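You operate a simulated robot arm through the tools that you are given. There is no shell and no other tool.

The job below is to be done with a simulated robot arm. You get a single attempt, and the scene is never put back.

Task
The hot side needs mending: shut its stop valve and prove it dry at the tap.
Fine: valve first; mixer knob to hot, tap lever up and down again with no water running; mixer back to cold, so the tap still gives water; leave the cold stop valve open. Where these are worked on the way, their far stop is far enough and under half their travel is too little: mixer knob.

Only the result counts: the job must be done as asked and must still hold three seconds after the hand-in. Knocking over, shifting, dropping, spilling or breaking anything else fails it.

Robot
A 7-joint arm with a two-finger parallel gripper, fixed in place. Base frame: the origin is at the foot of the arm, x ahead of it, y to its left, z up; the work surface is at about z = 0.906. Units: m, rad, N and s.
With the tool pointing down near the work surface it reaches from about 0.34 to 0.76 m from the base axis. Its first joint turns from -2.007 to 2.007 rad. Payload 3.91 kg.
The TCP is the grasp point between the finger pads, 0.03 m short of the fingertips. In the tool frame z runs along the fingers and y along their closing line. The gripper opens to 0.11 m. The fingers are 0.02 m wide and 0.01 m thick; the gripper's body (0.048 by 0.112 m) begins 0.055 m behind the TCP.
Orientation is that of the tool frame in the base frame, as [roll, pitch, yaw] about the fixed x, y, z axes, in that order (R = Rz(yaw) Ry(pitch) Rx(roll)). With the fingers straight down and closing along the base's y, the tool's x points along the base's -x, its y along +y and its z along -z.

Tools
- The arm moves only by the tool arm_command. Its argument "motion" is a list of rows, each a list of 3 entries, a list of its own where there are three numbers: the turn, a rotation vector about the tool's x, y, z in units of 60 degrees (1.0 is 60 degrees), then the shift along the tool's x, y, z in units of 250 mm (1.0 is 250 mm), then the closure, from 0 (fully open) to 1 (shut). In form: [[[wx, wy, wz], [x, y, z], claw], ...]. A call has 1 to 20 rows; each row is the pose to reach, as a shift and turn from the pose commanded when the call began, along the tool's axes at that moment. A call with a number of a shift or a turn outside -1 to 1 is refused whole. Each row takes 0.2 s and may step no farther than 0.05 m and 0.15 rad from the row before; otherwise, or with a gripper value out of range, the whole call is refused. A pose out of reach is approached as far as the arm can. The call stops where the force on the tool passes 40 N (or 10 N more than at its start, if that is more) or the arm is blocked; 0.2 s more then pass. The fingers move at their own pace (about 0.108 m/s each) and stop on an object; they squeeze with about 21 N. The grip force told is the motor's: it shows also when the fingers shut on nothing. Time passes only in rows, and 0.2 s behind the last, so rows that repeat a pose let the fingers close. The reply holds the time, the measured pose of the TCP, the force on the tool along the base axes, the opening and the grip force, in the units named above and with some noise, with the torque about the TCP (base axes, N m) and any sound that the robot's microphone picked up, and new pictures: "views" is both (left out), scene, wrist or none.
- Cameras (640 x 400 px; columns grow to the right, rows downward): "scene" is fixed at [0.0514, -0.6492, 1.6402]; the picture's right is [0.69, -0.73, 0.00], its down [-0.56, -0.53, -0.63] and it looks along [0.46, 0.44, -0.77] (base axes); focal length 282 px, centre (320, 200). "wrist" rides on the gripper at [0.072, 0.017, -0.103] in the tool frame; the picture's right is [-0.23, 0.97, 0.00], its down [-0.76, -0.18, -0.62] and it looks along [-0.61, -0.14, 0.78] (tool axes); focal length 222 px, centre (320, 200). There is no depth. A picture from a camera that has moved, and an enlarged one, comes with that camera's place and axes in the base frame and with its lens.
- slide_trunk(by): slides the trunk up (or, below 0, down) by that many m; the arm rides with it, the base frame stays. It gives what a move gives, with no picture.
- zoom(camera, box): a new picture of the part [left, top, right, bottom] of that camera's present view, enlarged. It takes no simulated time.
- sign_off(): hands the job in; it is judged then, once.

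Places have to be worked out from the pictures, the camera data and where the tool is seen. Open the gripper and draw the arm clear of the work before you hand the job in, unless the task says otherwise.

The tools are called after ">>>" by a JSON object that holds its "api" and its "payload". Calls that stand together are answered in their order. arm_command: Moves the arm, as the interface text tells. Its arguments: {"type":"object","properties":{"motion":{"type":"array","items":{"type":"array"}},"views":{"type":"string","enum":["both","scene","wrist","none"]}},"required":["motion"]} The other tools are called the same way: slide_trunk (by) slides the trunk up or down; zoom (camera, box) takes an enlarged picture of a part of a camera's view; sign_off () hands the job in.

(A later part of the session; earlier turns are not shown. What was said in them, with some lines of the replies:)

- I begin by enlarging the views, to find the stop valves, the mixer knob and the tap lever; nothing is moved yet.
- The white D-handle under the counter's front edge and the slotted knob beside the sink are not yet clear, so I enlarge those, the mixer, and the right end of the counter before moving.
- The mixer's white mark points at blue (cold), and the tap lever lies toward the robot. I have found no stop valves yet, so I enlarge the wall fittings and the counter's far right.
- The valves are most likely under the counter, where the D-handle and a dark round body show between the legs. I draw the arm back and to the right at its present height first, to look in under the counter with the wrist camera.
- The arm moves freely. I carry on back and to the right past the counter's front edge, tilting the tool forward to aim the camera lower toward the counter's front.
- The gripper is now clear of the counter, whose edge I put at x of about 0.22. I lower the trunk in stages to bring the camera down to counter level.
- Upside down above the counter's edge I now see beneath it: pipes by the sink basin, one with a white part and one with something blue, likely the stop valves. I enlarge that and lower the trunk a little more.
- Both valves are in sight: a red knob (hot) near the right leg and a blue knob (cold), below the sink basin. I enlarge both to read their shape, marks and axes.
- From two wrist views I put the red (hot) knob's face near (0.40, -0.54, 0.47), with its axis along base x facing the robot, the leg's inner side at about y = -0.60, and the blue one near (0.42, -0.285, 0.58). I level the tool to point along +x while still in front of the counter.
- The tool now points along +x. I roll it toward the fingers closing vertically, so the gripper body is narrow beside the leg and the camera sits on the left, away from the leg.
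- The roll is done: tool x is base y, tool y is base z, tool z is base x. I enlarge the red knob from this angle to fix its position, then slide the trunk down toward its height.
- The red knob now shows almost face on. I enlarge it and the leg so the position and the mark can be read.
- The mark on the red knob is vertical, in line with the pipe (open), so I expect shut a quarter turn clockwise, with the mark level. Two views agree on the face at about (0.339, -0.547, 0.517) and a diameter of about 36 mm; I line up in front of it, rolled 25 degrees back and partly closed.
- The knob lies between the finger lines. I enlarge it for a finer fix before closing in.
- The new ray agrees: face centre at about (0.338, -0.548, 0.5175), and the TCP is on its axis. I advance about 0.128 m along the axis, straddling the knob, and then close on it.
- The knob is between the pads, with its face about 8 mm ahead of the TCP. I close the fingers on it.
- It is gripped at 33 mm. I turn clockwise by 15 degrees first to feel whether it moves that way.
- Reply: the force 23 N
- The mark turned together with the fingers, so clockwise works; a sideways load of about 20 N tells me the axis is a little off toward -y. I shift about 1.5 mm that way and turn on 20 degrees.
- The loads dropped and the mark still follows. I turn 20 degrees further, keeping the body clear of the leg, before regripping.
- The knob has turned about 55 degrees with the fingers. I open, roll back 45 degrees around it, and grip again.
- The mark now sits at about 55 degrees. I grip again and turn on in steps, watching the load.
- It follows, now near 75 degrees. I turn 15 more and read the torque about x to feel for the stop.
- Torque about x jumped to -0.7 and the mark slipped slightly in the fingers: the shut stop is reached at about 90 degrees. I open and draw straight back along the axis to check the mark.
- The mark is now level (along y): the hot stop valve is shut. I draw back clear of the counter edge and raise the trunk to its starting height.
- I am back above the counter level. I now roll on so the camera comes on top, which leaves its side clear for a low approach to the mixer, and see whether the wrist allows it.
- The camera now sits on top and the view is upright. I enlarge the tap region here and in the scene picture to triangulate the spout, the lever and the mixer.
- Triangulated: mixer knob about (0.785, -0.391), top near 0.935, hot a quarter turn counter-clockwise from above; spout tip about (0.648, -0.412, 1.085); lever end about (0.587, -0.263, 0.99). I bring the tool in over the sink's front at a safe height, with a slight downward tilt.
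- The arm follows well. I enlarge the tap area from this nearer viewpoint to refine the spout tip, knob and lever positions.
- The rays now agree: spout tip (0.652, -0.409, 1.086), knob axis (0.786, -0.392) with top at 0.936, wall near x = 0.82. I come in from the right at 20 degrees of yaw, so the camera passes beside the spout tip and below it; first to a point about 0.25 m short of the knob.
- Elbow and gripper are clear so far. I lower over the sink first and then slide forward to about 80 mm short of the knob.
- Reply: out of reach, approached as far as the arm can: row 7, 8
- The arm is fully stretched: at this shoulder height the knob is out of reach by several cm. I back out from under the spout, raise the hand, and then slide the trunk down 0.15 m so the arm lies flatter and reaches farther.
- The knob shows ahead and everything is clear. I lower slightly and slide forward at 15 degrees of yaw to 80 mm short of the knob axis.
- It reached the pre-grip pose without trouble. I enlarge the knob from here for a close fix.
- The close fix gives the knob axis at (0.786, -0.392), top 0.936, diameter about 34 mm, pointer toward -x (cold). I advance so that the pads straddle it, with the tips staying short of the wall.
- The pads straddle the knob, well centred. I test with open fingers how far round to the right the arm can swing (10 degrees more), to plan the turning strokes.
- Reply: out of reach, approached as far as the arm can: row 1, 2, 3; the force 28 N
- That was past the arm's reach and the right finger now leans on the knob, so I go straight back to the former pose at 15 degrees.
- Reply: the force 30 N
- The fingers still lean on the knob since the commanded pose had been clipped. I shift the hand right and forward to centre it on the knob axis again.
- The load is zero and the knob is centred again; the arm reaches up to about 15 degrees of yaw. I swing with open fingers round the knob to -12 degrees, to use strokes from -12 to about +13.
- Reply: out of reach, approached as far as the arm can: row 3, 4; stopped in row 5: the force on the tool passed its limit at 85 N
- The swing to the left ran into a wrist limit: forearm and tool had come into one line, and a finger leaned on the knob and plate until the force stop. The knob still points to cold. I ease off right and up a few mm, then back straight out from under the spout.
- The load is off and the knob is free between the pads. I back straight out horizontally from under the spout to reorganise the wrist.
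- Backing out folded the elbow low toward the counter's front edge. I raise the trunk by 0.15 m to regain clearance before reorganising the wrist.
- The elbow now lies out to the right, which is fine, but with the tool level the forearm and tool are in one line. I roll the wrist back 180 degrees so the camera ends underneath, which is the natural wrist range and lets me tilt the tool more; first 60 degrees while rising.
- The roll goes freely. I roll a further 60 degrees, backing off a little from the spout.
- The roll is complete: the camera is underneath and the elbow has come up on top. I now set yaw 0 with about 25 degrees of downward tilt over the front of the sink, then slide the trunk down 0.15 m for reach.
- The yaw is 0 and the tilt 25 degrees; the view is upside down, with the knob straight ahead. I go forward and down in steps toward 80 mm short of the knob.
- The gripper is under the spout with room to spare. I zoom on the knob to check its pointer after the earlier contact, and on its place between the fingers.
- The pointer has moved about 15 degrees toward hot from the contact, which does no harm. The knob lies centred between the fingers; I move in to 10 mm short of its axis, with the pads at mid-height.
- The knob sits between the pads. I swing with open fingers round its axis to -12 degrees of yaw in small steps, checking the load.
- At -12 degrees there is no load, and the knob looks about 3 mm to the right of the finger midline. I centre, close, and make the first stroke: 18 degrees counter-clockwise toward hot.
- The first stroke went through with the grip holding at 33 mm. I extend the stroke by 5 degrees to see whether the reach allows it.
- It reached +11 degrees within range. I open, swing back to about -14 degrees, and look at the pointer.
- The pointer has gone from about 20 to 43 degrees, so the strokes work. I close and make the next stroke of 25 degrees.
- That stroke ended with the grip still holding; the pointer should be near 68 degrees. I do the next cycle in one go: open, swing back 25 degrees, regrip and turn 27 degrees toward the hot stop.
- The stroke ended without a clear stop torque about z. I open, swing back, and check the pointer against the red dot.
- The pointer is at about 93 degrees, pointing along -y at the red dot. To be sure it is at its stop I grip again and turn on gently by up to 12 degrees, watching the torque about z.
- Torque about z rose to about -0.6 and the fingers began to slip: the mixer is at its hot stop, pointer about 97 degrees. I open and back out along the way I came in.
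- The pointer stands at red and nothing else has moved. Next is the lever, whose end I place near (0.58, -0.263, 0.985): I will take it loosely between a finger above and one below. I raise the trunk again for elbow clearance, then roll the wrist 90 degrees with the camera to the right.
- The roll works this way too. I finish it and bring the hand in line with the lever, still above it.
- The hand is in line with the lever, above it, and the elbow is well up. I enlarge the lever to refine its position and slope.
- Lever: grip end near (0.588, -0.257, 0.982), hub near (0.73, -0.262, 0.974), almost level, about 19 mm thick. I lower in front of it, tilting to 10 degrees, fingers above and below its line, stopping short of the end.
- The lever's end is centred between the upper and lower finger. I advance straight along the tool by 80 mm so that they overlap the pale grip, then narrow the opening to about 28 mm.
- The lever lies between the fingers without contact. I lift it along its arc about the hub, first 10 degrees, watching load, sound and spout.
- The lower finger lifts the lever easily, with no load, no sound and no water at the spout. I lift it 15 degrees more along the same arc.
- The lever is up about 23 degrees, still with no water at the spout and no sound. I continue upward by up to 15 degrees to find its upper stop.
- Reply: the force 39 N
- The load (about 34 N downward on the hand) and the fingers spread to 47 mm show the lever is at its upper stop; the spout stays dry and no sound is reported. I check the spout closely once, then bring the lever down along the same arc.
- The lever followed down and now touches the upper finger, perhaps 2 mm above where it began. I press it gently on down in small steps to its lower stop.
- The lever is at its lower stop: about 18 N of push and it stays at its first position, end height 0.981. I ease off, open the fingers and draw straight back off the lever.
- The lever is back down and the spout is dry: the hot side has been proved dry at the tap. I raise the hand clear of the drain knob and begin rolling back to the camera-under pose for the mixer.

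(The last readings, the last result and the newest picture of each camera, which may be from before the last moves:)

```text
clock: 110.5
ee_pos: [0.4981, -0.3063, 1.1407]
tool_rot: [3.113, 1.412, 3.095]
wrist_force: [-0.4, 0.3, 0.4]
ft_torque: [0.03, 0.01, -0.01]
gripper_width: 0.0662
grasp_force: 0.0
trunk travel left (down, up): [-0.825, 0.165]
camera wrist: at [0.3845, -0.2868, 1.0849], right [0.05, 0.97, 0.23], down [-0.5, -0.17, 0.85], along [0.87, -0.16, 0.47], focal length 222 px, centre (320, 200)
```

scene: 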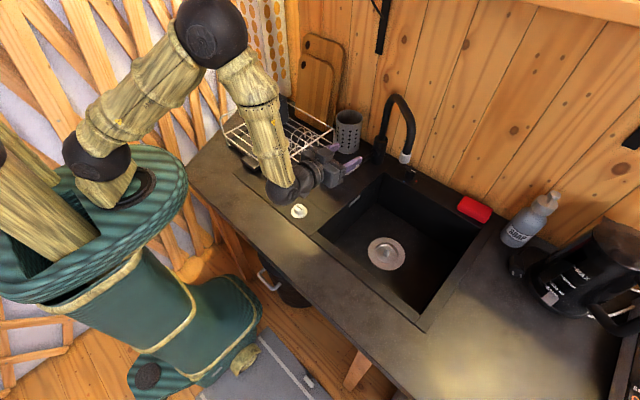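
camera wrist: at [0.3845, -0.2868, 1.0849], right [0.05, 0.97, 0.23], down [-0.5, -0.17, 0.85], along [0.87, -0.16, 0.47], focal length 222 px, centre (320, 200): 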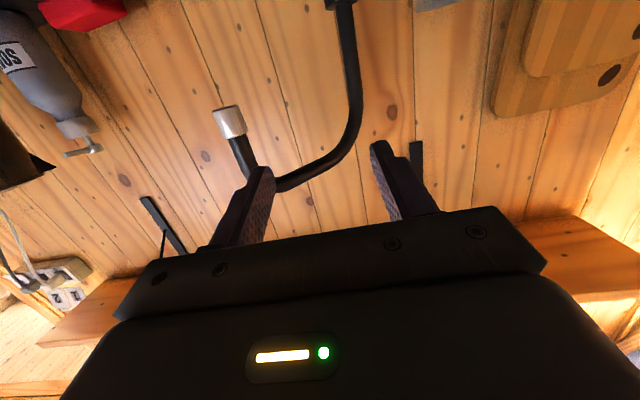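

The wrist is back with the camera underneath and the elbow high. I move to the starting pose for the mixer (yaw 0, tilt 25 degrees, over the sink front) and slide the trunk down 0.15 m as before.

>>> {"api": "arm_command", "payload": {"motion": [[[0, 0.067, 0], [-0.014, -0.087, 0.02], 0.4], [[0, 0.133, 0], [-0.028, -0.173, 0.04], 0.4], [[0, 0.2, 0], [-0.041, -0.26, 0.059], 0.4], [[0, 0.267, 0], [-0.055, -0.346, 0.079], 0.4], [[0, 0.267, 0], [-0.055, -0.346, 0.079], 0.4]], "views": "scene"}}

>>> {"api": "slide_trunk", "payload": {"by": -0.15}}

>>> {"api": "arm_command", "payload": {"motion": [[[0, 0, 0], [0, 0, 0], 0.4]]}}

```text
clock: 111.7
ee_pos: [0.5193, -0.3938, 1.1509]
tool_rot: [3.135, 1.132, 3.115]
wrist_force: [0.5, 0.3, -0.2]
ft_torque: [0.01, 0.0, 0.02]
gripper_width: 0.0658
grasp_force: 0.1
trunk travel left (down, up): [-0.825, 0.165]
```

scene: 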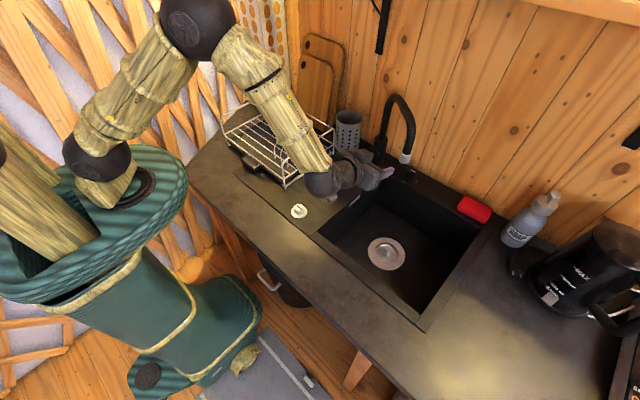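

```text
clock: 113.4
ee_pos: [0.5181, -0.3929, 1.0013]
tool_rot: [3.134, 1.132, 3.116]
wrist_force: [0.9, 0.2, 0.3]
ft_torque: [0.0, 0.0, -0.01]
gripper_width: 0.0658
grasp_force: 0.0
trunk travel left (down, up): [-0.675, 0.315]
```

```text
clock: 113.8
ee_pos: [0.5182, -0.3935, 1.0001]
tool_rot: [3.136, 1.134, 3.117]
wrist_force: [-0.5, -0.4, 0.1]
ft_torque: [-0.02, -0.01, 0.01]
gripper_width: 0.0661
grasp_force: 0.0
trunk travel left (down, up): [-0.675, 0.315]
camera wrist: at [0.3943, -0.373, 0.9783], right [0.11, 0.97, 0.21], down [-0.24, -0.18, 0.95], along [0.96, -0.16, 0.22], focal length 222 px, centre (320, 200)
```

scene: 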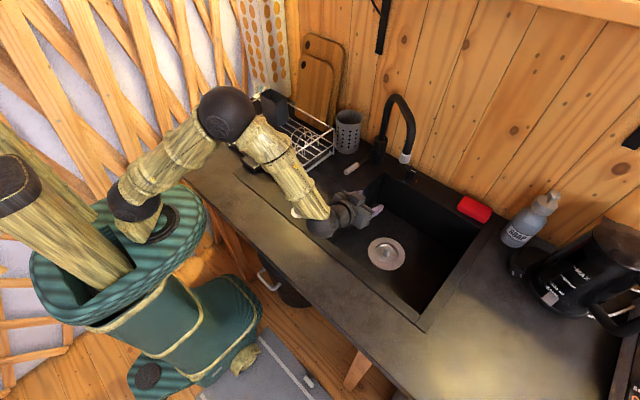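
wrist: 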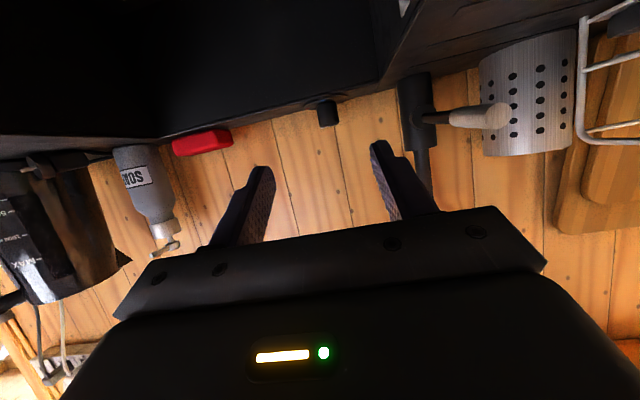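

The pose matches the earlier one, now with the elbow high. I go in again on the same path under the spout to just short of the knob.

>>> {"api": "arm_command", "payload": {"motion": [[[0, 0, 0], [-0.042, 0, 0.162], 0.4], [[0, 0, 0], [-0.085, 0, 0.324], 0.4], [[0, 0, 0], [-0.091, 0, 0.43], 0.4], [[0, 0, 0], [-0.0975, 0, 0.539], 0.4], [[0, 0, 0], [-0.12, 0, 0.64], 0.4], [[0, 0, 0], [-0.146, 0, 0.737], 0.4], [[0, 0, 0], [-0.146, 0, 0.737], 0.4]]}}

>>> {"api": "zoom", "payload": {"camera": "wrist", "box": [240, 90, 420, 220]}}

>>> {"api": "zoom", "payload": {"camera": "scene", "box": [370, 140, 434, 200]}}

```text
clock: 115.4
ee_pos: [0.7019, -0.395, 0.9558]
tool_rot: [3.137, 1.133, 3.118]
wrist_force: [0.4, -0.1, 0.4]
ft_torque: [-0.03, 0.02, 0.03]
gripper_width: 0.066
grasp_force: 0.0
trunk travel left (down, up): [-0.675, 0.315]
camera wrist: at [0.5772, -0.3746, 0.9335], right [0.11, 0.97, 0.21], down [-0.24, -0.18, 0.95], along [0.96, -0.16, 0.22], focal length 222 px, centre (320, 200)
```

scene: 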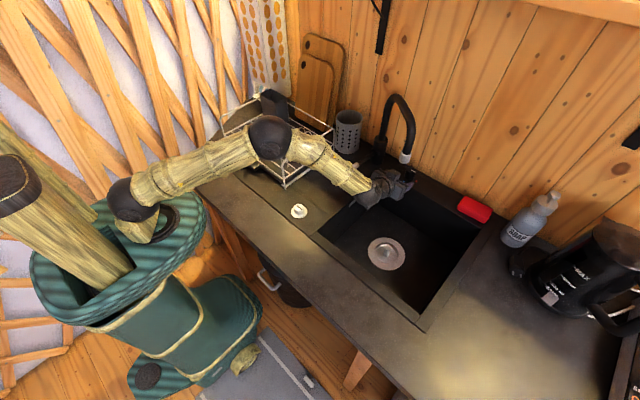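
wrist: 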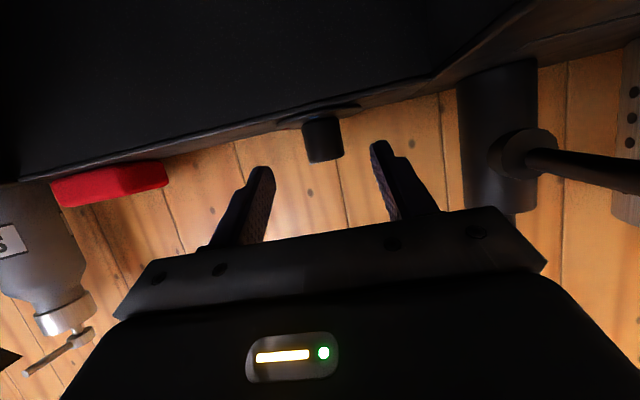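

```text
3.08 times, centred on (330, 155) of wrist
camera zoom: at [0.5772, -0.3746, 0.9335], right [0.11, 0.97, 0.21], down [-0.24, -0.18, 0.95], along [0.96, -0.16, 0.22], focal length 684 px, centre (289, 338)
```

zoom: 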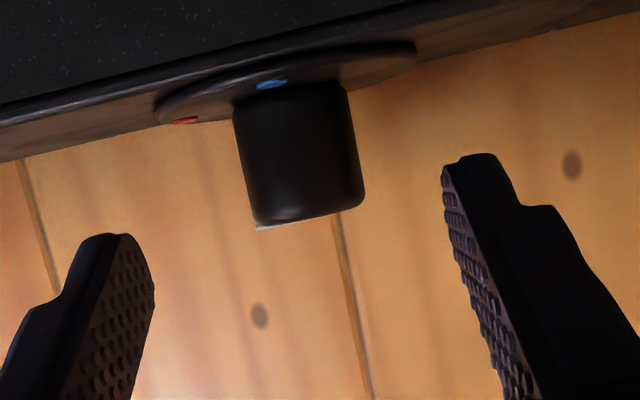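

```text
6.67 times, centred on (402, 170) of scene
camera zoom: at [0.0514, -0.6492, 1.6402], right [0.69, -0.73, 0.0], down [-0.56, -0.53, -0.63], along [0.46, 0.44, -0.77], focal length 1883 px, centre (-227, 400)
```

zoom: 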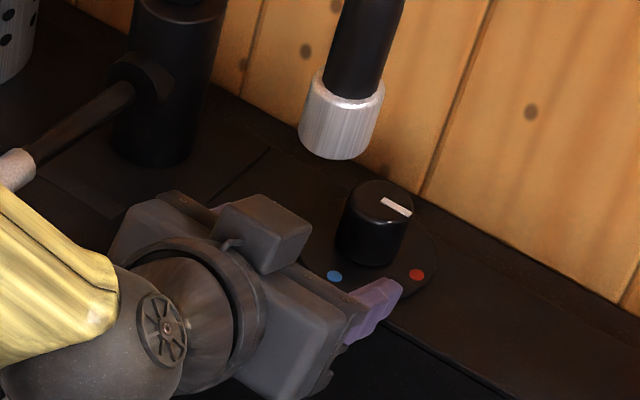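

The knob is well centred between the fingers and the elbow is clear above the rack. I move in on the knob, then swing with open fingers to +11 degrees for the return strokes.

>>> {"api": "arm_command", "payload": {"motion": [[[0, 0, 0], [-0.014, 0, 0.075], 0.4], [[0, 0, 0], [-0.028, 0, 0.15], 0.4], [[0, 0, 0], [-0.043, 0, 0.225], 0.4], [[0, 0, 0], [-0.057, 0, 0.3], 0.4], [[0, 0, 0], [-0.057, 0, 0.3], 0.4]], "views": "none"}}

>>> {"api": "arm_command", "payload": {"motion": [[[-0.061, 0.001, -0.029], [0, -0.003, 0], 0.45], [[-0.122, 0.001, -0.057], [0, -0.006, 0], 0.45], [[-0.184, 0.002, -0.086], [0, -0.009, 0], 0.45], [[-0.184, 0.002, -0.086], [0, -0.009, 0], 0.45]]}}

>>> {"api": "zoom", "payload": {"camera": "wrist", "box": [240, 90, 420, 220]}}

```text
clock: 116.6
ee_pos: [0.7765, -0.3966, 0.9379]
tool_rot: [3.134, 1.131, 3.117]
wrist_force: [0.1, 0.9, 0.0]
ft_torque: [0.01, -0.01, -0.04]
gripper_width: 0.0661
grasp_force: 0.1
trunk travel left (down, up): [-0.675, 0.315]
```

```text
clock: 117.6
ee_pos: [0.7752, -0.399, 0.9368]
tool_rot: [3.134, 1.13, -2.953]
wrist_force: [-0.6, 0.2, -0.5]
ft_torque: [0.0, 0.0, 0.03]
gripper_width: 0.0604
grasp_force: 0.0
trunk travel left (down, up): [-0.675, 0.315]
camera wrist: at [0.6489, -0.4057, 0.9154], right [-0.09, 0.97, 0.21], down [-0.2, -0.22, 0.95], along [0.98, 0.05, 0.22], focal length 222 px, centre (320, 200)
```

scene: 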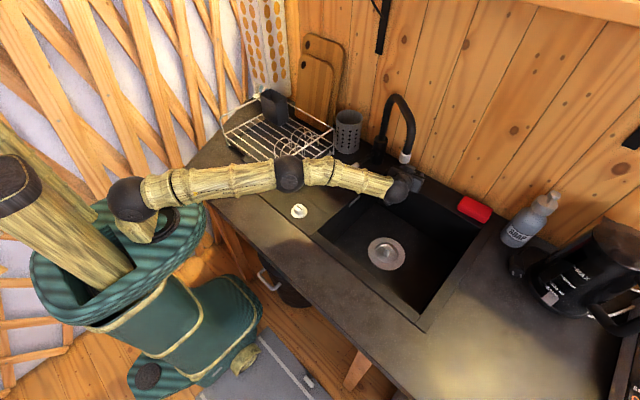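
wrist: 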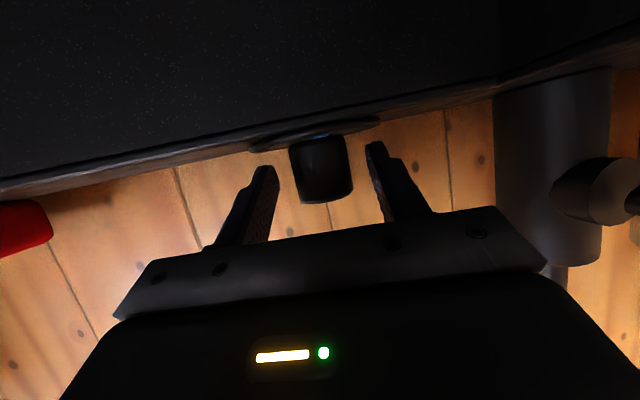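

```text
3.08 times, centred on (330, 155) of wrist
camera zoom: at [0.6489, -0.4057, 0.9154], right [-0.09, 0.97, 0.21], down [-0.2, -0.22, 0.95], along [0.98, 0.05, 0.22], focal length 684 px, centre (289, 338)
```

zoom: 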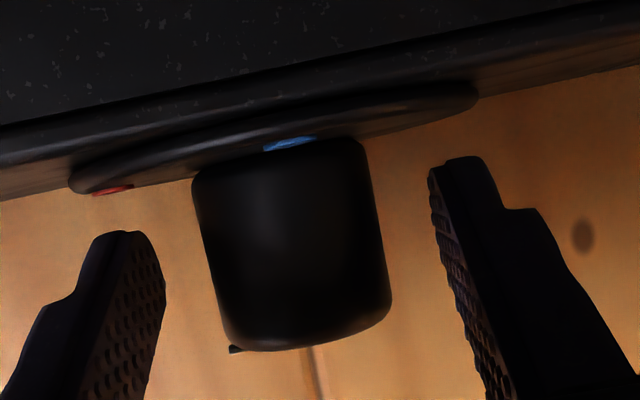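

At +11 degrees the knob is centred with no load. I close, turn 25 degrees clockwise toward cold, open, and look at the pointer.

>>> {"api": "arm_command", "payload": {"motion": [[[0, 0, 0], [0, 0, 0], 0.6], [[0, 0, 0], [0, 0, 0], 1.0], [[0, 0, 0], [0, 0, 0], 1.0], [[0.063, -0.001, 0.029], [0, 0.003, 0], 1.0], [[0.126, -0.001, 0.059], [0, 0.006, 0.001], 1.0], [[0.189, -0.002, 0.088], [0, 0.0095, 0.001], 1.0], [[0.252, -0.003, 0.118], [-0.001, 0.0125, 0.001], 1.0], [[0.315, -0.003, 0.147], [-0.001, 0.016, 0.002], 1.0], [[0.3775, -0.004, 0.1765], [-0.001, 0.019, 0.002], 1.0], [[0.3775, -0.004, 0.1765], [-0.001, 0.019, 0.002], 1.0]], "views": "scene"}}

>>> {"api": "zoom", "payload": {"camera": "scene", "box": [392, 158, 424, 190]}}

```text
clock: 119.8
ee_pos: [0.7752, -0.3935, 0.9361]
tool_rot: [3.137, 1.133, 2.894]
wrist_force: [6.5, 9.4, -4.5]
ft_torque: [-0.85, -1.11, 0.12]
gripper_width: 0.0329
grasp_force: 45.0
trunk travel left (down, up): [-0.675, 0.315]
```

scene: 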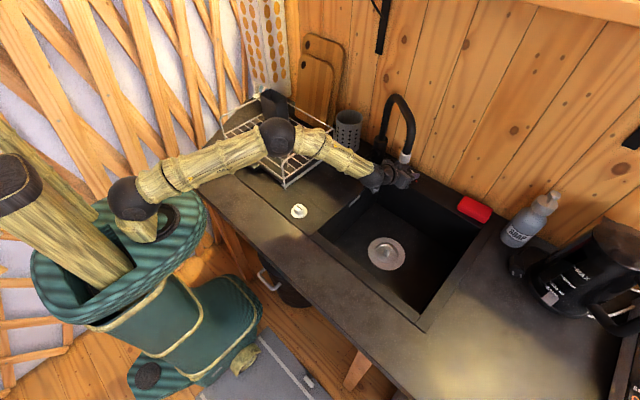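

```text
12.50 times, centred on (408, 174) of scene
camera zoom: at [0.0514, -0.6492, 1.6402], right [0.69, -0.73, 0.0], down [-0.56, -0.53, -0.63], along [0.46, 0.44, -0.77], focal length 3531 px, centre (-780, 525)
```

zoom: 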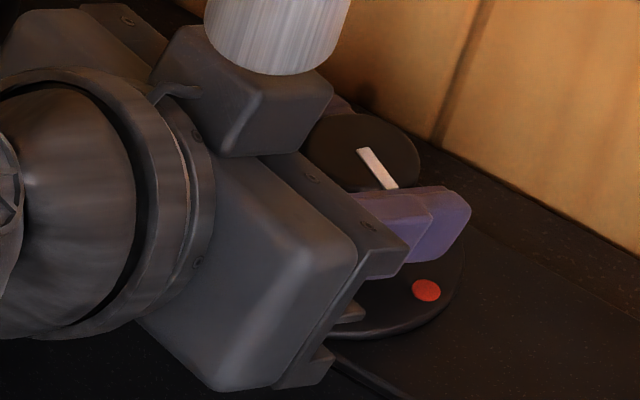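

The pointer has moved back to about 75 degrees. I repeat the cycle: open, swing forward 25 degrees, grip, turn 25 degrees clockwise.

>>> {"api": "arm_command", "payload": {"motion": [[[0, 0, 0], [0, 0, 0], 0.45], [[0, 0, 0], [0, 0, 0], 0.45], [[-0.094, 0.001, -0.044], [-0.001, -0.0046, 0.001], 0.45], [[-0.189, 0.002, -0.088], [-0.001, -0.009, 0.0025], 0.45], [[-0.283, 0.003, -0.132], [-0.002, -0.0138, 0.004], 0.45], [[-0.3775, 0.004, -0.1765], [-0.0025, -0.0184, 0.005], 0.45], [[-0.3775, 0.004, -0.1765], [-0.0025, -0.0184, 0.005], 0.6], [[-0.3775, 0.004, -0.1765], [-0.0025, -0.0184, 0.005], 1.0], [[-0.3775, 0.004, -0.1765], [-0.0025, -0.0184, 0.005], 1.0], [[-0.315, 0.003, -0.147], [-0.002, -0.0154, 0.004], 1.0], [[-0.252, 0.003, -0.118], [-0.0015, -0.0123, 0.003], 1.0], [[-0.189, 0.002, -0.088], [-0.001, -0.009, 0.0025], 1.0], [[-0.126, 0.001, -0.059], [-0.001, -0.006, 0.0015], 1.0], [[-0.063, 0.001, -0.029], [0, -0.003, 0.001], 1.0], [[0, 0, 0], [0, 0, 0], 1.0], [[0, 0, 0], [0, 0, 0], 1.0]], "views": "scene"}}

>>> {"api": "zoom", "payload": {"camera": "scene", "box": [392, 158, 424, 190]}}

```text
clock: 123.2
ee_pos: [0.7755, -0.3939, 0.9351]
tool_rot: [3.135, 1.13, 2.891]
wrist_force: [1.8, 8.6, -8.8]
ft_torque: [-0.3, -0.11, 0.05]
gripper_width: 0.0327
grasp_force: 44.4
trunk travel left (down, up): [-0.675, 0.315]
```

scene: 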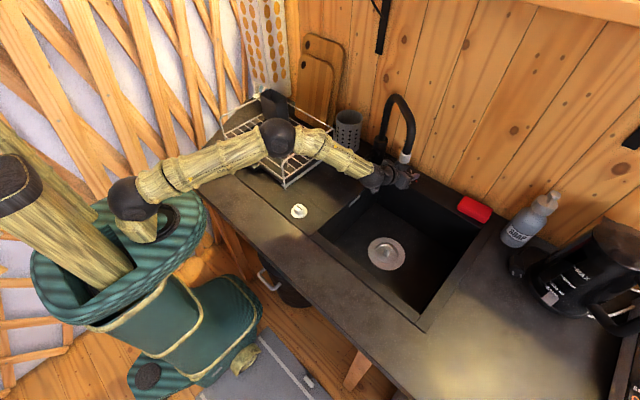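

```text
12.50 times, centred on (408, 174) of scene
camera zoom: at [0.0514, -0.6492, 1.6402], right [0.69, -0.73, 0.0], down [-0.56, -0.53, -0.63], along [0.46, 0.44, -0.77], focal length 3531 px, centre (-780, 525)
```

zoom: 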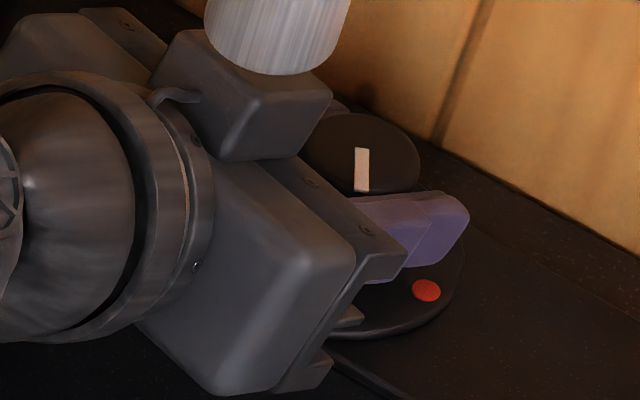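

The pointer is now at about 47 degrees. I repeat the same cycle.

>>> {"api": "arm_command", "payload": {"motion": [[[0, 0, 0], [0, 0, 0], 0.45], [[0, 0, 0], [0, 0, 0], 0.45], [[-0.094, 0.001, -0.044], [-0.001, -0.0046, 0.001], 0.45], [[-0.189, 0.002, -0.088], [-0.001, -0.009, 0.0025], 0.45], [[-0.283, 0.003, -0.132], [-0.002, -0.0138, 0.004], 0.45], [[-0.3775, 0.004, -0.1765], [-0.0025, -0.0184, 0.005], 0.45], [[-0.3775, 0.004, -0.1765], [-0.0025, -0.0184, 0.005], 0.6], [[-0.3775, 0.004, -0.1765], [-0.0025, -0.0184, 0.005], 1.0], [[-0.3775, 0.004, -0.1765], [-0.0025, -0.0184, 0.005], 1.0], [[-0.315, 0.003, -0.147], [-0.002, -0.0154, 0.004], 1.0], [[-0.252, 0.003, -0.118], [-0.0015, -0.0123, 0.003], 1.0], [[-0.189, 0.002, -0.088], [-0.001, -0.009, 0.0025], 1.0], [[-0.126, 0.001, -0.059], [-0.001, -0.006, 0.0015], 1.0], [[-0.063, 0.001, -0.029], [0, -0.003, 0.001], 1.0], [[0, 0, 0], [0, 0, 0], 1.0], [[0, 0, 0], [0, 0, 0], 1.0]], "views": "scene"}}

>>> {"api": "zoom", "payload": {"camera": "scene", "box": [392, 158, 424, 190]}}

```text
clock: 126.6
ee_pos: [0.7759, -0.3926, 0.9354]
tool_rot: [3.136, 1.132, 2.894]
wrist_force: [-4.4, 14.3, -7.5]
ft_torque: [0.01, 0.7, 0.12]
gripper_width: 0.0332
grasp_force: 44.8
trunk travel left (down, up): [-0.675, 0.315]
```

scene: 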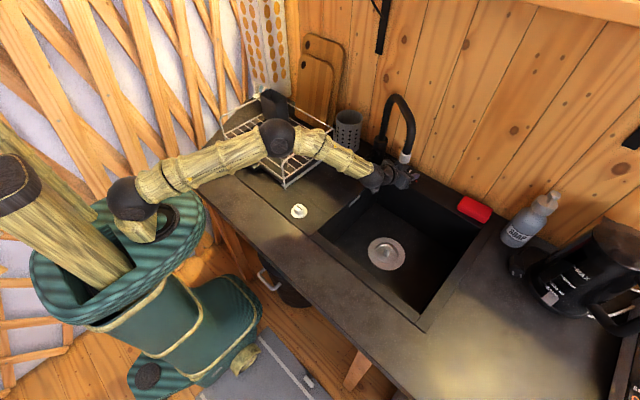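

```text
12.50 times, centred on (408, 174) of scene
camera zoom: at [0.0514, -0.6492, 1.6402], right [0.69, -0.73, 0.0], down [-0.56, -0.53, -0.63], along [0.46, 0.44, -0.77], focal length 3531 px, centre (-780, 525)
```

zoom: 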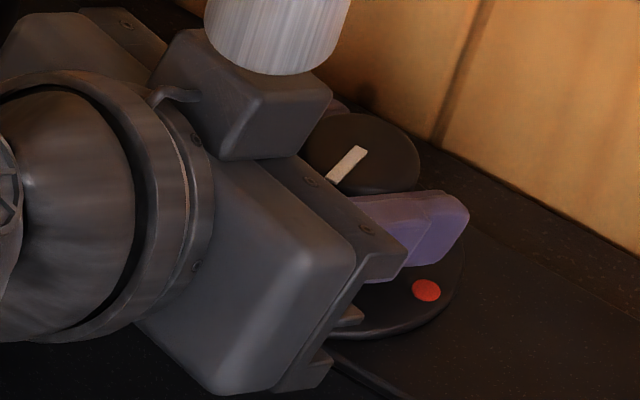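

The pointer looks close to cold already. I zoom in more to read it, then check for the stop.

>>> {"api": "zoom", "payload": {"camera": "scene", "box": [404, 166, 418, 176]}}

>>> {"api": "arm_command", "payload": {"motion": [[[0, 0, 0], [0, 0, 0], 0.45], [[0, 0, 0], [0, 0, 0], 0.45], [[-0.094, 0.001, -0.044], [-0.001, -0.0046, 0.001], 0.45], [[-0.189, 0.002, -0.088], [-0.001, -0.009, 0.0025], 0.45], [[-0.189, 0.002, -0.088], [-0.001, -0.009, 0.0025], 0.6], [[-0.189, 0.002, -0.088], [-0.001, -0.009, 0.0025], 1.0], [[-0.189, 0.002, -0.088], [-0.001, -0.009, 0.0025], 1.0], [[-0.15, 0.002, -0.07], [-0.001, -0.007, 0.002], 1.0], [[-0.11, 0.001, -0.052], [-0.001, -0.005, 0.0015], 1.0], [[-0.11, 0.001, -0.052], [-0.001, -0.005, 0.0015], 1.0]], "views": "scene"}}

>>> {"api": "zoom", "payload": {"camera": "scene", "box": [392, 158, 424, 190]}}

```text
16.00 times, centred on (411, 171) of scene
camera zoom: at [0.0514, -0.6492, 1.6402], right [0.69, -0.73, 0.0], down [-0.56, -0.53, -0.63], along [0.46, 0.44, -0.77], focal length 4520 px, centre (-1136, 664)
```

zoom: 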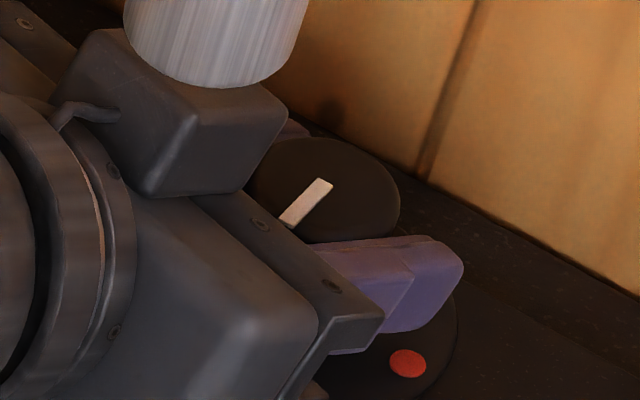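

```text
clock: 128.8
ee_pos: [0.7755, -0.3949, 0.9358]
tool_rot: [3.135, 1.133, 3.023]
wrist_force: [7.4, 8.1, -4.2]
ft_torque: [-0.82, -0.91, 0.27]
gripper_width: 0.0334
grasp_force: 44.9
trunk travel left (down, up): [-0.675, 0.315]
```

scene: 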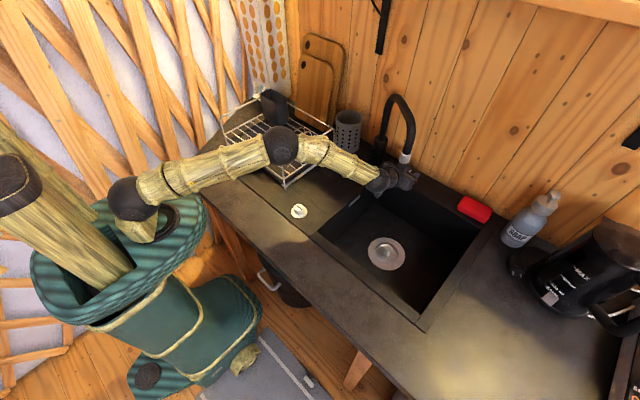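

```text
12.50 times, centred on (408, 174) of scene
camera zoom: at [0.0514, -0.6492, 1.6402], right [0.69, -0.73, 0.0], down [-0.56, -0.53, -0.63], along [0.46, 0.44, -0.77], focal length 3531 px, centre (-780, 525)
```

zoom: 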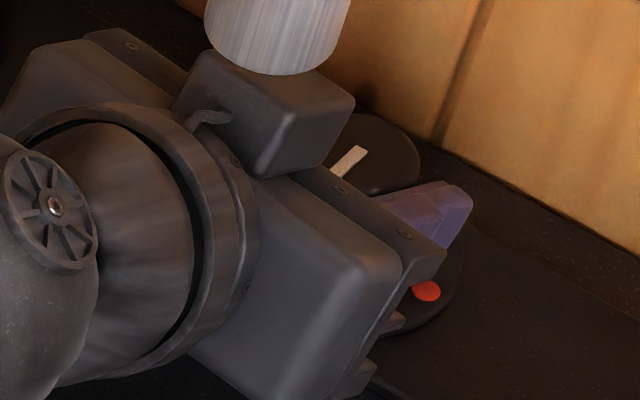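

Torque about z begins to show (+0.27). I turn 6 degrees further to be sure of the cold stop.

>>> {"api": "arm_command", "payload": {"motion": [[[0.045, 0, 0.021], [0, 0.002, 0], 1.0], [[0.09, -0.001, 0.042], [0, 0.0045, 0], 1.0], [[0.09, -0.001, 0.042], [0, 0.0045, 0], 1.0]], "views": "scene"}}

>>> {"api": "zoom", "payload": {"camera": "scene", "box": [392, 158, 424, 190]}}

```text
clock: 129.6
ee_pos: [0.7738, -0.393, 0.9375]
tool_rot: [3.136, 1.132, 2.917]
wrist_force: [-3.7, 11.4, -5.3]
ft_torque: [-0.14, 0.07, 0.26]
gripper_width: 0.0327
grasp_force: 44.0
trunk travel left (down, up): [-0.675, 0.315]
```

scene: 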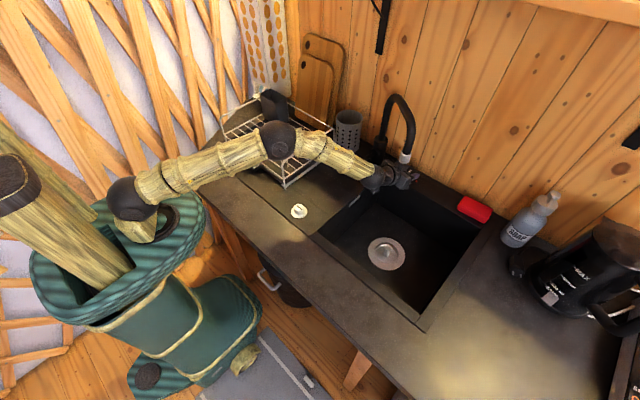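

```text
12.50 times, centred on (408, 174) of scene
camera zoom: at [0.0514, -0.6492, 1.6402], right [0.69, -0.73, 0.0], down [-0.56, -0.53, -0.63], along [0.46, 0.44, -0.77], focal length 3531 px, centre (-780, 525)
```

zoom: 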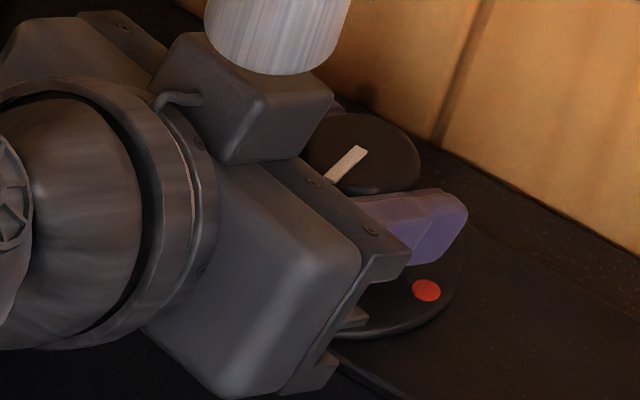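

The torque holds and the pointer no longer moves: the mixer is at its cold stop. I open and back out from under the spout.

>>> {"api": "arm_command", "payload": {"motion": [[[0, 0, 0], [0, 0, 0], 0.45], [[0, 0, 0], [0, 0, 0], 0.4], [[0, 0, 0], [0.032, 0, -0.139], 0.4], [[0, 0, 0], [0.064, 0, -0.278], 0.4], [[0, 0, 0], [0.085, -0.058, -0.394], 0.4], [[0, 0, 0], [0.106, -0.116, -0.51], 0.4], [[0, 0, 0], [0.113, -0.143, -0.635], 0.4], [[0, 0, 0], [0.12, -0.17, -0.76], 0.4], [[0, 0, 0], [0.128, -0.196, -0.887], 0.4], [[0, 0, 0], [0.128, -0.196, -0.887], 0.4]]}}

>>> {"api": "zoom", "payload": {"camera": "scene", "box": [392, 158, 424, 190]}}

>>> {"api": "zoom", "payload": {"camera": "scene", "box": [300, 80, 460, 200]}}

```text
clock: 131.8
ee_pos: [0.555, -0.397, 1.0024]
tool_rot: [3.133, 1.131, 2.916]
wrist_force: [-1.0, -0.4, -0.4]
ft_torque: [-0.01, 0.01, 0.0]
gripper_width: 0.0658
grasp_force: 0.2
trunk travel left (down, up): [-0.675, 0.315]
camera wrist: at [0.4369, -0.352, 0.9792], right [0.31, 0.93, 0.21], down [-0.28, -0.12, 0.95], along [0.91, -0.35, 0.22], focal length 222 px, centre (320, 200)
```

scene: 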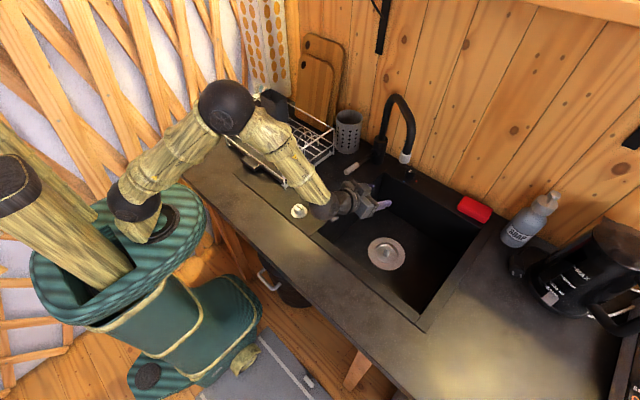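
wrist: 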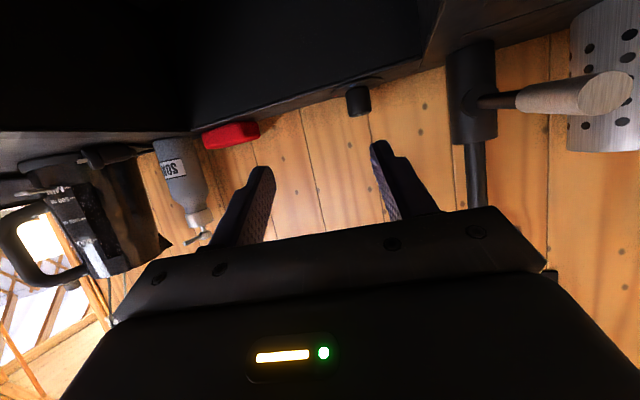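

```text
12.50 times, centred on (408, 174) of scene
camera zoom: at [0.0514, -0.6492, 1.6402], right [0.69, -0.73, 0.0], down [-0.56, -0.53, -0.63], along [0.46, 0.44, -0.77], focal length 3531 px, centre (-780, 525)
```

zoom: 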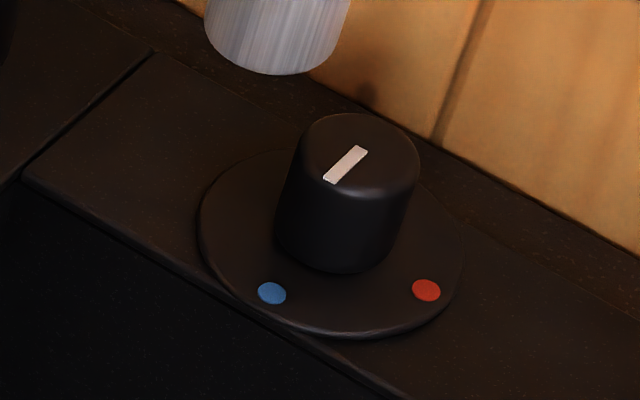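

```text
3.33 times, centred on (380, 140) of scene
camera zoom: at [0.0514, -0.6492, 1.6402], right [0.69, -0.73, 0.0], down [-0.56, -0.53, -0.63], along [0.46, 0.44, -0.77], focal length 942 px, centre (120, 400)
```

zoom: 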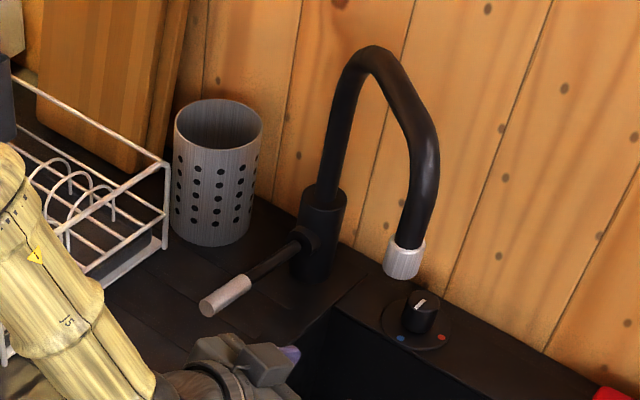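

The pointer is back at blue exactly as at the start, the lever is down and the spout is dry; rack, cup, sponge and soap stand as before. I raise the trunk to lift the arm clear and open the gripper fully.

>>> {"api": "slide_trunk", "payload": {"by": 0.15}}

>>> {"api": "arm_command", "payload": {"motion": [[[0, 0, 0], [-0.04, 0, -0.14], 0.2], [[0, 0, 0], [-0.1, 0, -0.28], 0.0], [[0, 0, 0], [-0.18, 0, -0.42], 0.0], [[0, 0, 0], [-0.26, 0, -0.52], 0.0], [[0, 0, 0], [-0.26, 0, -0.52], 0.0]]}}

```text
clock: 133.6
ee_pos: [0.5538, -0.3964, 1.1508]
tool_rot: [3.136, 1.133, 2.919]
wrist_force: [-0.9, -0.5, 0.0]
ft_torque: [0.0, -0.02, 0.0]
gripper_width: 0.0662
grasp_force: 0.1
trunk travel left (down, up): [-0.825, 0.165]
```

```text
clock: 134.8
ee_pos: [0.4678, -0.375, 1.2669]
tool_rot: [3.133, 1.133, 2.918]
wrist_force: [0.7, 0.6, -0.5]
ft_torque: [0.02, -0.01, 0.01]
gripper_width: 0.1101
grasp_force: 0.1
trunk travel left (down, up): [-0.825, 0.165]
camera wrist: at [0.3493, -0.3314, 1.2443], right [0.31, 0.93, 0.21], down [-0.27, -0.12, 0.95], along [0.91, -0.35, 0.22], focal length 222 px, centre (320, 200)
```

scene: 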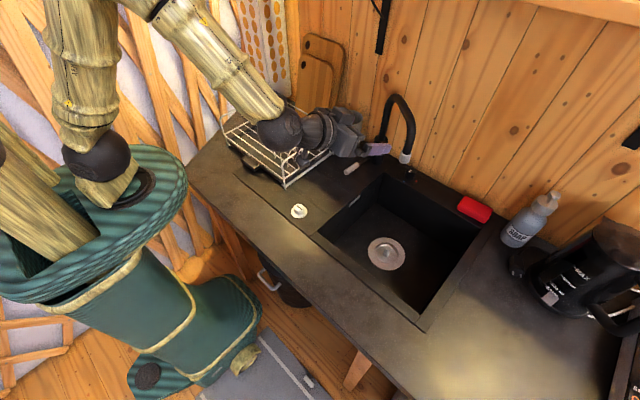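
wrist: 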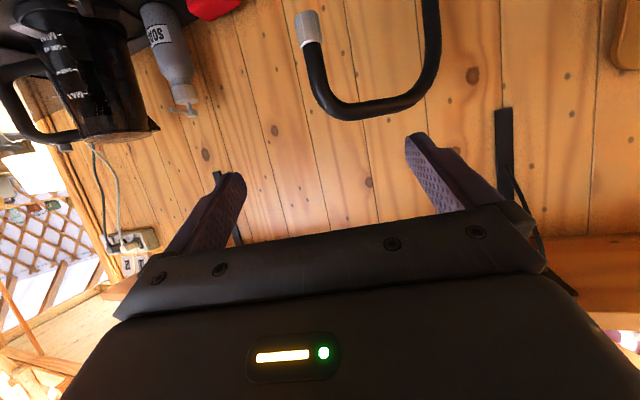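

The hand is clear above the counter and fully open. I tip the tool back to pointing down, as at the start, to look over tap and mixer from above once more.

>>> {"api": "arm_command", "payload": {"motion": [[[0, 0.13, 0], [0, 0.02, -0.03], 0.0], [[0, 0.26, 0], [0, 0.04, -0.06], 0.0], [[0, 0.39, 0], [0, 0.06, -0.09], 0.0], [[0, 0.52, 0], [0, 0.08, -0.12], 0.0], [[0, 0.65, 0], [0, 0.1, -0.15], 0.0], [[0, 0.78, 0], [0, 0.12, -0.18], 0.0], [[0, 0.91, 0], [0, 0.14, -0.21], 0.0], [[0, 1.0, 0], [0, 0.16, -0.24], 0.0], [[0, 1.0, 0], [0, 0.16, -0.24], 0.0]]}}

>>> {"api": "zoom", "payload": {"camera": "scene", "box": [300, 80, 460, 200]}}

```text
clock: 136.8
ee_pos: [0.4223, -0.3245, 1.2928]
tool_rot: [3.139, 0.086, 2.923]
wrist_force: [0.1, 0.8, -0.3]
ft_torque: [0.0, 0.02, 0.02]
gripper_width: 0.1101
grasp_force: 0.1
trunk travel left (down, up): [-0.825, 0.165]
camera wrist: at [0.3462, -0.2905, 1.3884], right [0.43, 0.9, 0.02], down [0.65, -0.33, 0.69], along [0.62, -0.28, -0.73], focal length 222 px, centre (320, 200)
```

scene: 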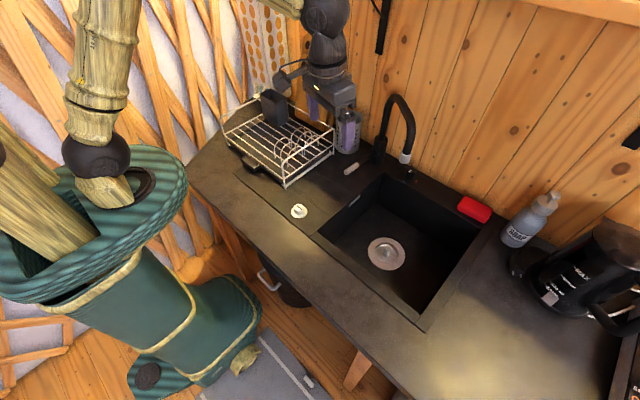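
wrist: 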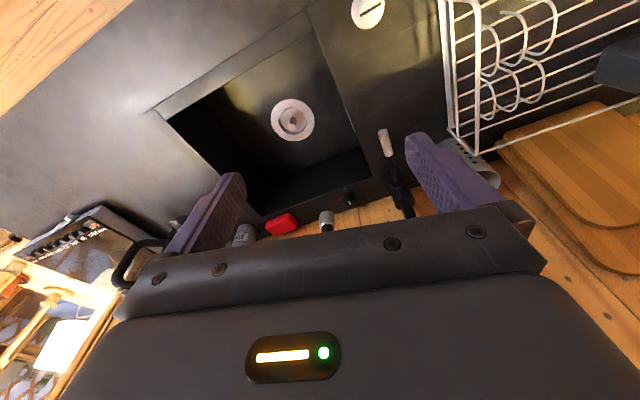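

```text
3.33 times, centred on (380, 140) of scene
camera zoom: at [0.0514, -0.6492, 1.6402], right [0.69, -0.73, 0.0], down [-0.56, -0.53, -0.63], along [0.46, 0.44, -0.77], focal length 942 px, centre (120, 400)
```

zoom: 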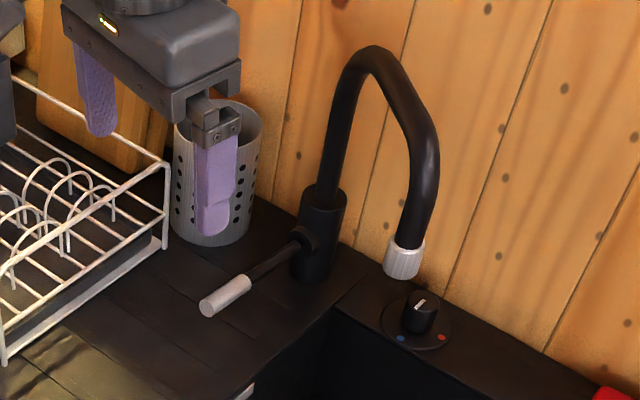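

All looks in order. I compare the tap with the very first picture using the same zoom box, to be sure the lever is fully down.

>>> {"api": "zoom", "payload": {"camera": "scene", "box": [320, 80, 480, 180]}}

>>> {"api": "zoom", "payload": {"camera": "scene", "box": [220, 150, 380, 250]}}

```text
4.00 times, centred on (400, 130) of scene
camera zoom: at [0.0514, -0.6492, 1.6402], right [0.69, -0.73, 0.0], down [-0.56, -0.53, -0.63], along [0.46, 0.44, -0.77], focal length 1130 px, centre (0, 480)
```

zoom: 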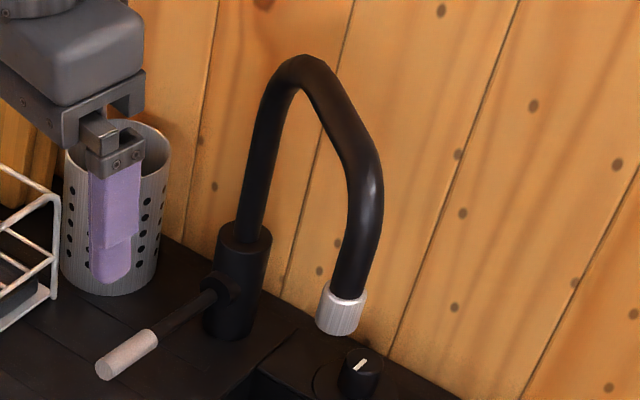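

```text
4.00 times, centred on (300, 200) of scene
camera zoom: at [0.0514, -0.6492, 1.6402], right [0.69, -0.73, 0.0], down [-0.56, -0.53, -0.63], along [0.46, 0.44, -0.77], focal length 1130 px, centre (400, 200)
```

zoom: 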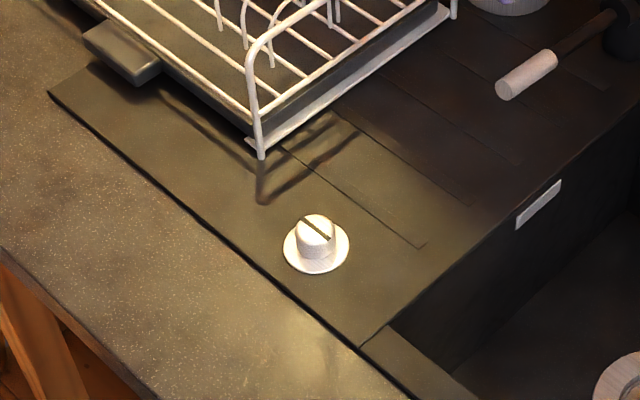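

Lever, spout, mixer, cup, rack and drain knob match the first pictures exactly. The hot stop valve was turned to its stop, the cold valve was never touched, and the gripper is open and clear. I hand the job in.

>>> {"api": "sign_off", "payload": {}}

```text
The job is handed in.
```

The job is handed in. The hot stop valve is shut and the tap ran dry on hot. The result hasn't come back yet.

- **Hot stop valve:** I turned the red knob under the sink a quarter turn clockwise to its stop, and its mark now lies level. I did not check it again after moving on to the tap.
- **Dry test:** With the mixer at its hot stop, I lifted the tap lever to its upper stop and brought it back down to its lower one. No water came from the spout and the microphone reported no sound.
- **Mixer:** It is back at its cold stop, with the pointer at blue as at the start. I didn't run the tap on cold to confirm water.
- **Cold stop valve:** I never touched it, so it is still open.
- **Surroundings:** The tap, cup, rack and drain knob matched the first pictures when I compared them at the end, and nothing else on the counter looked moved.

**Contacts along the way:** The gripper bumped the mixer twice while I was finding a way to reach it. The second bump tripped the force stop at 85 N. The only effect I could see was the knob turned about 12 degrees toward hot, before I set it properly.

The gripper is open and the arm is clear above the counter.
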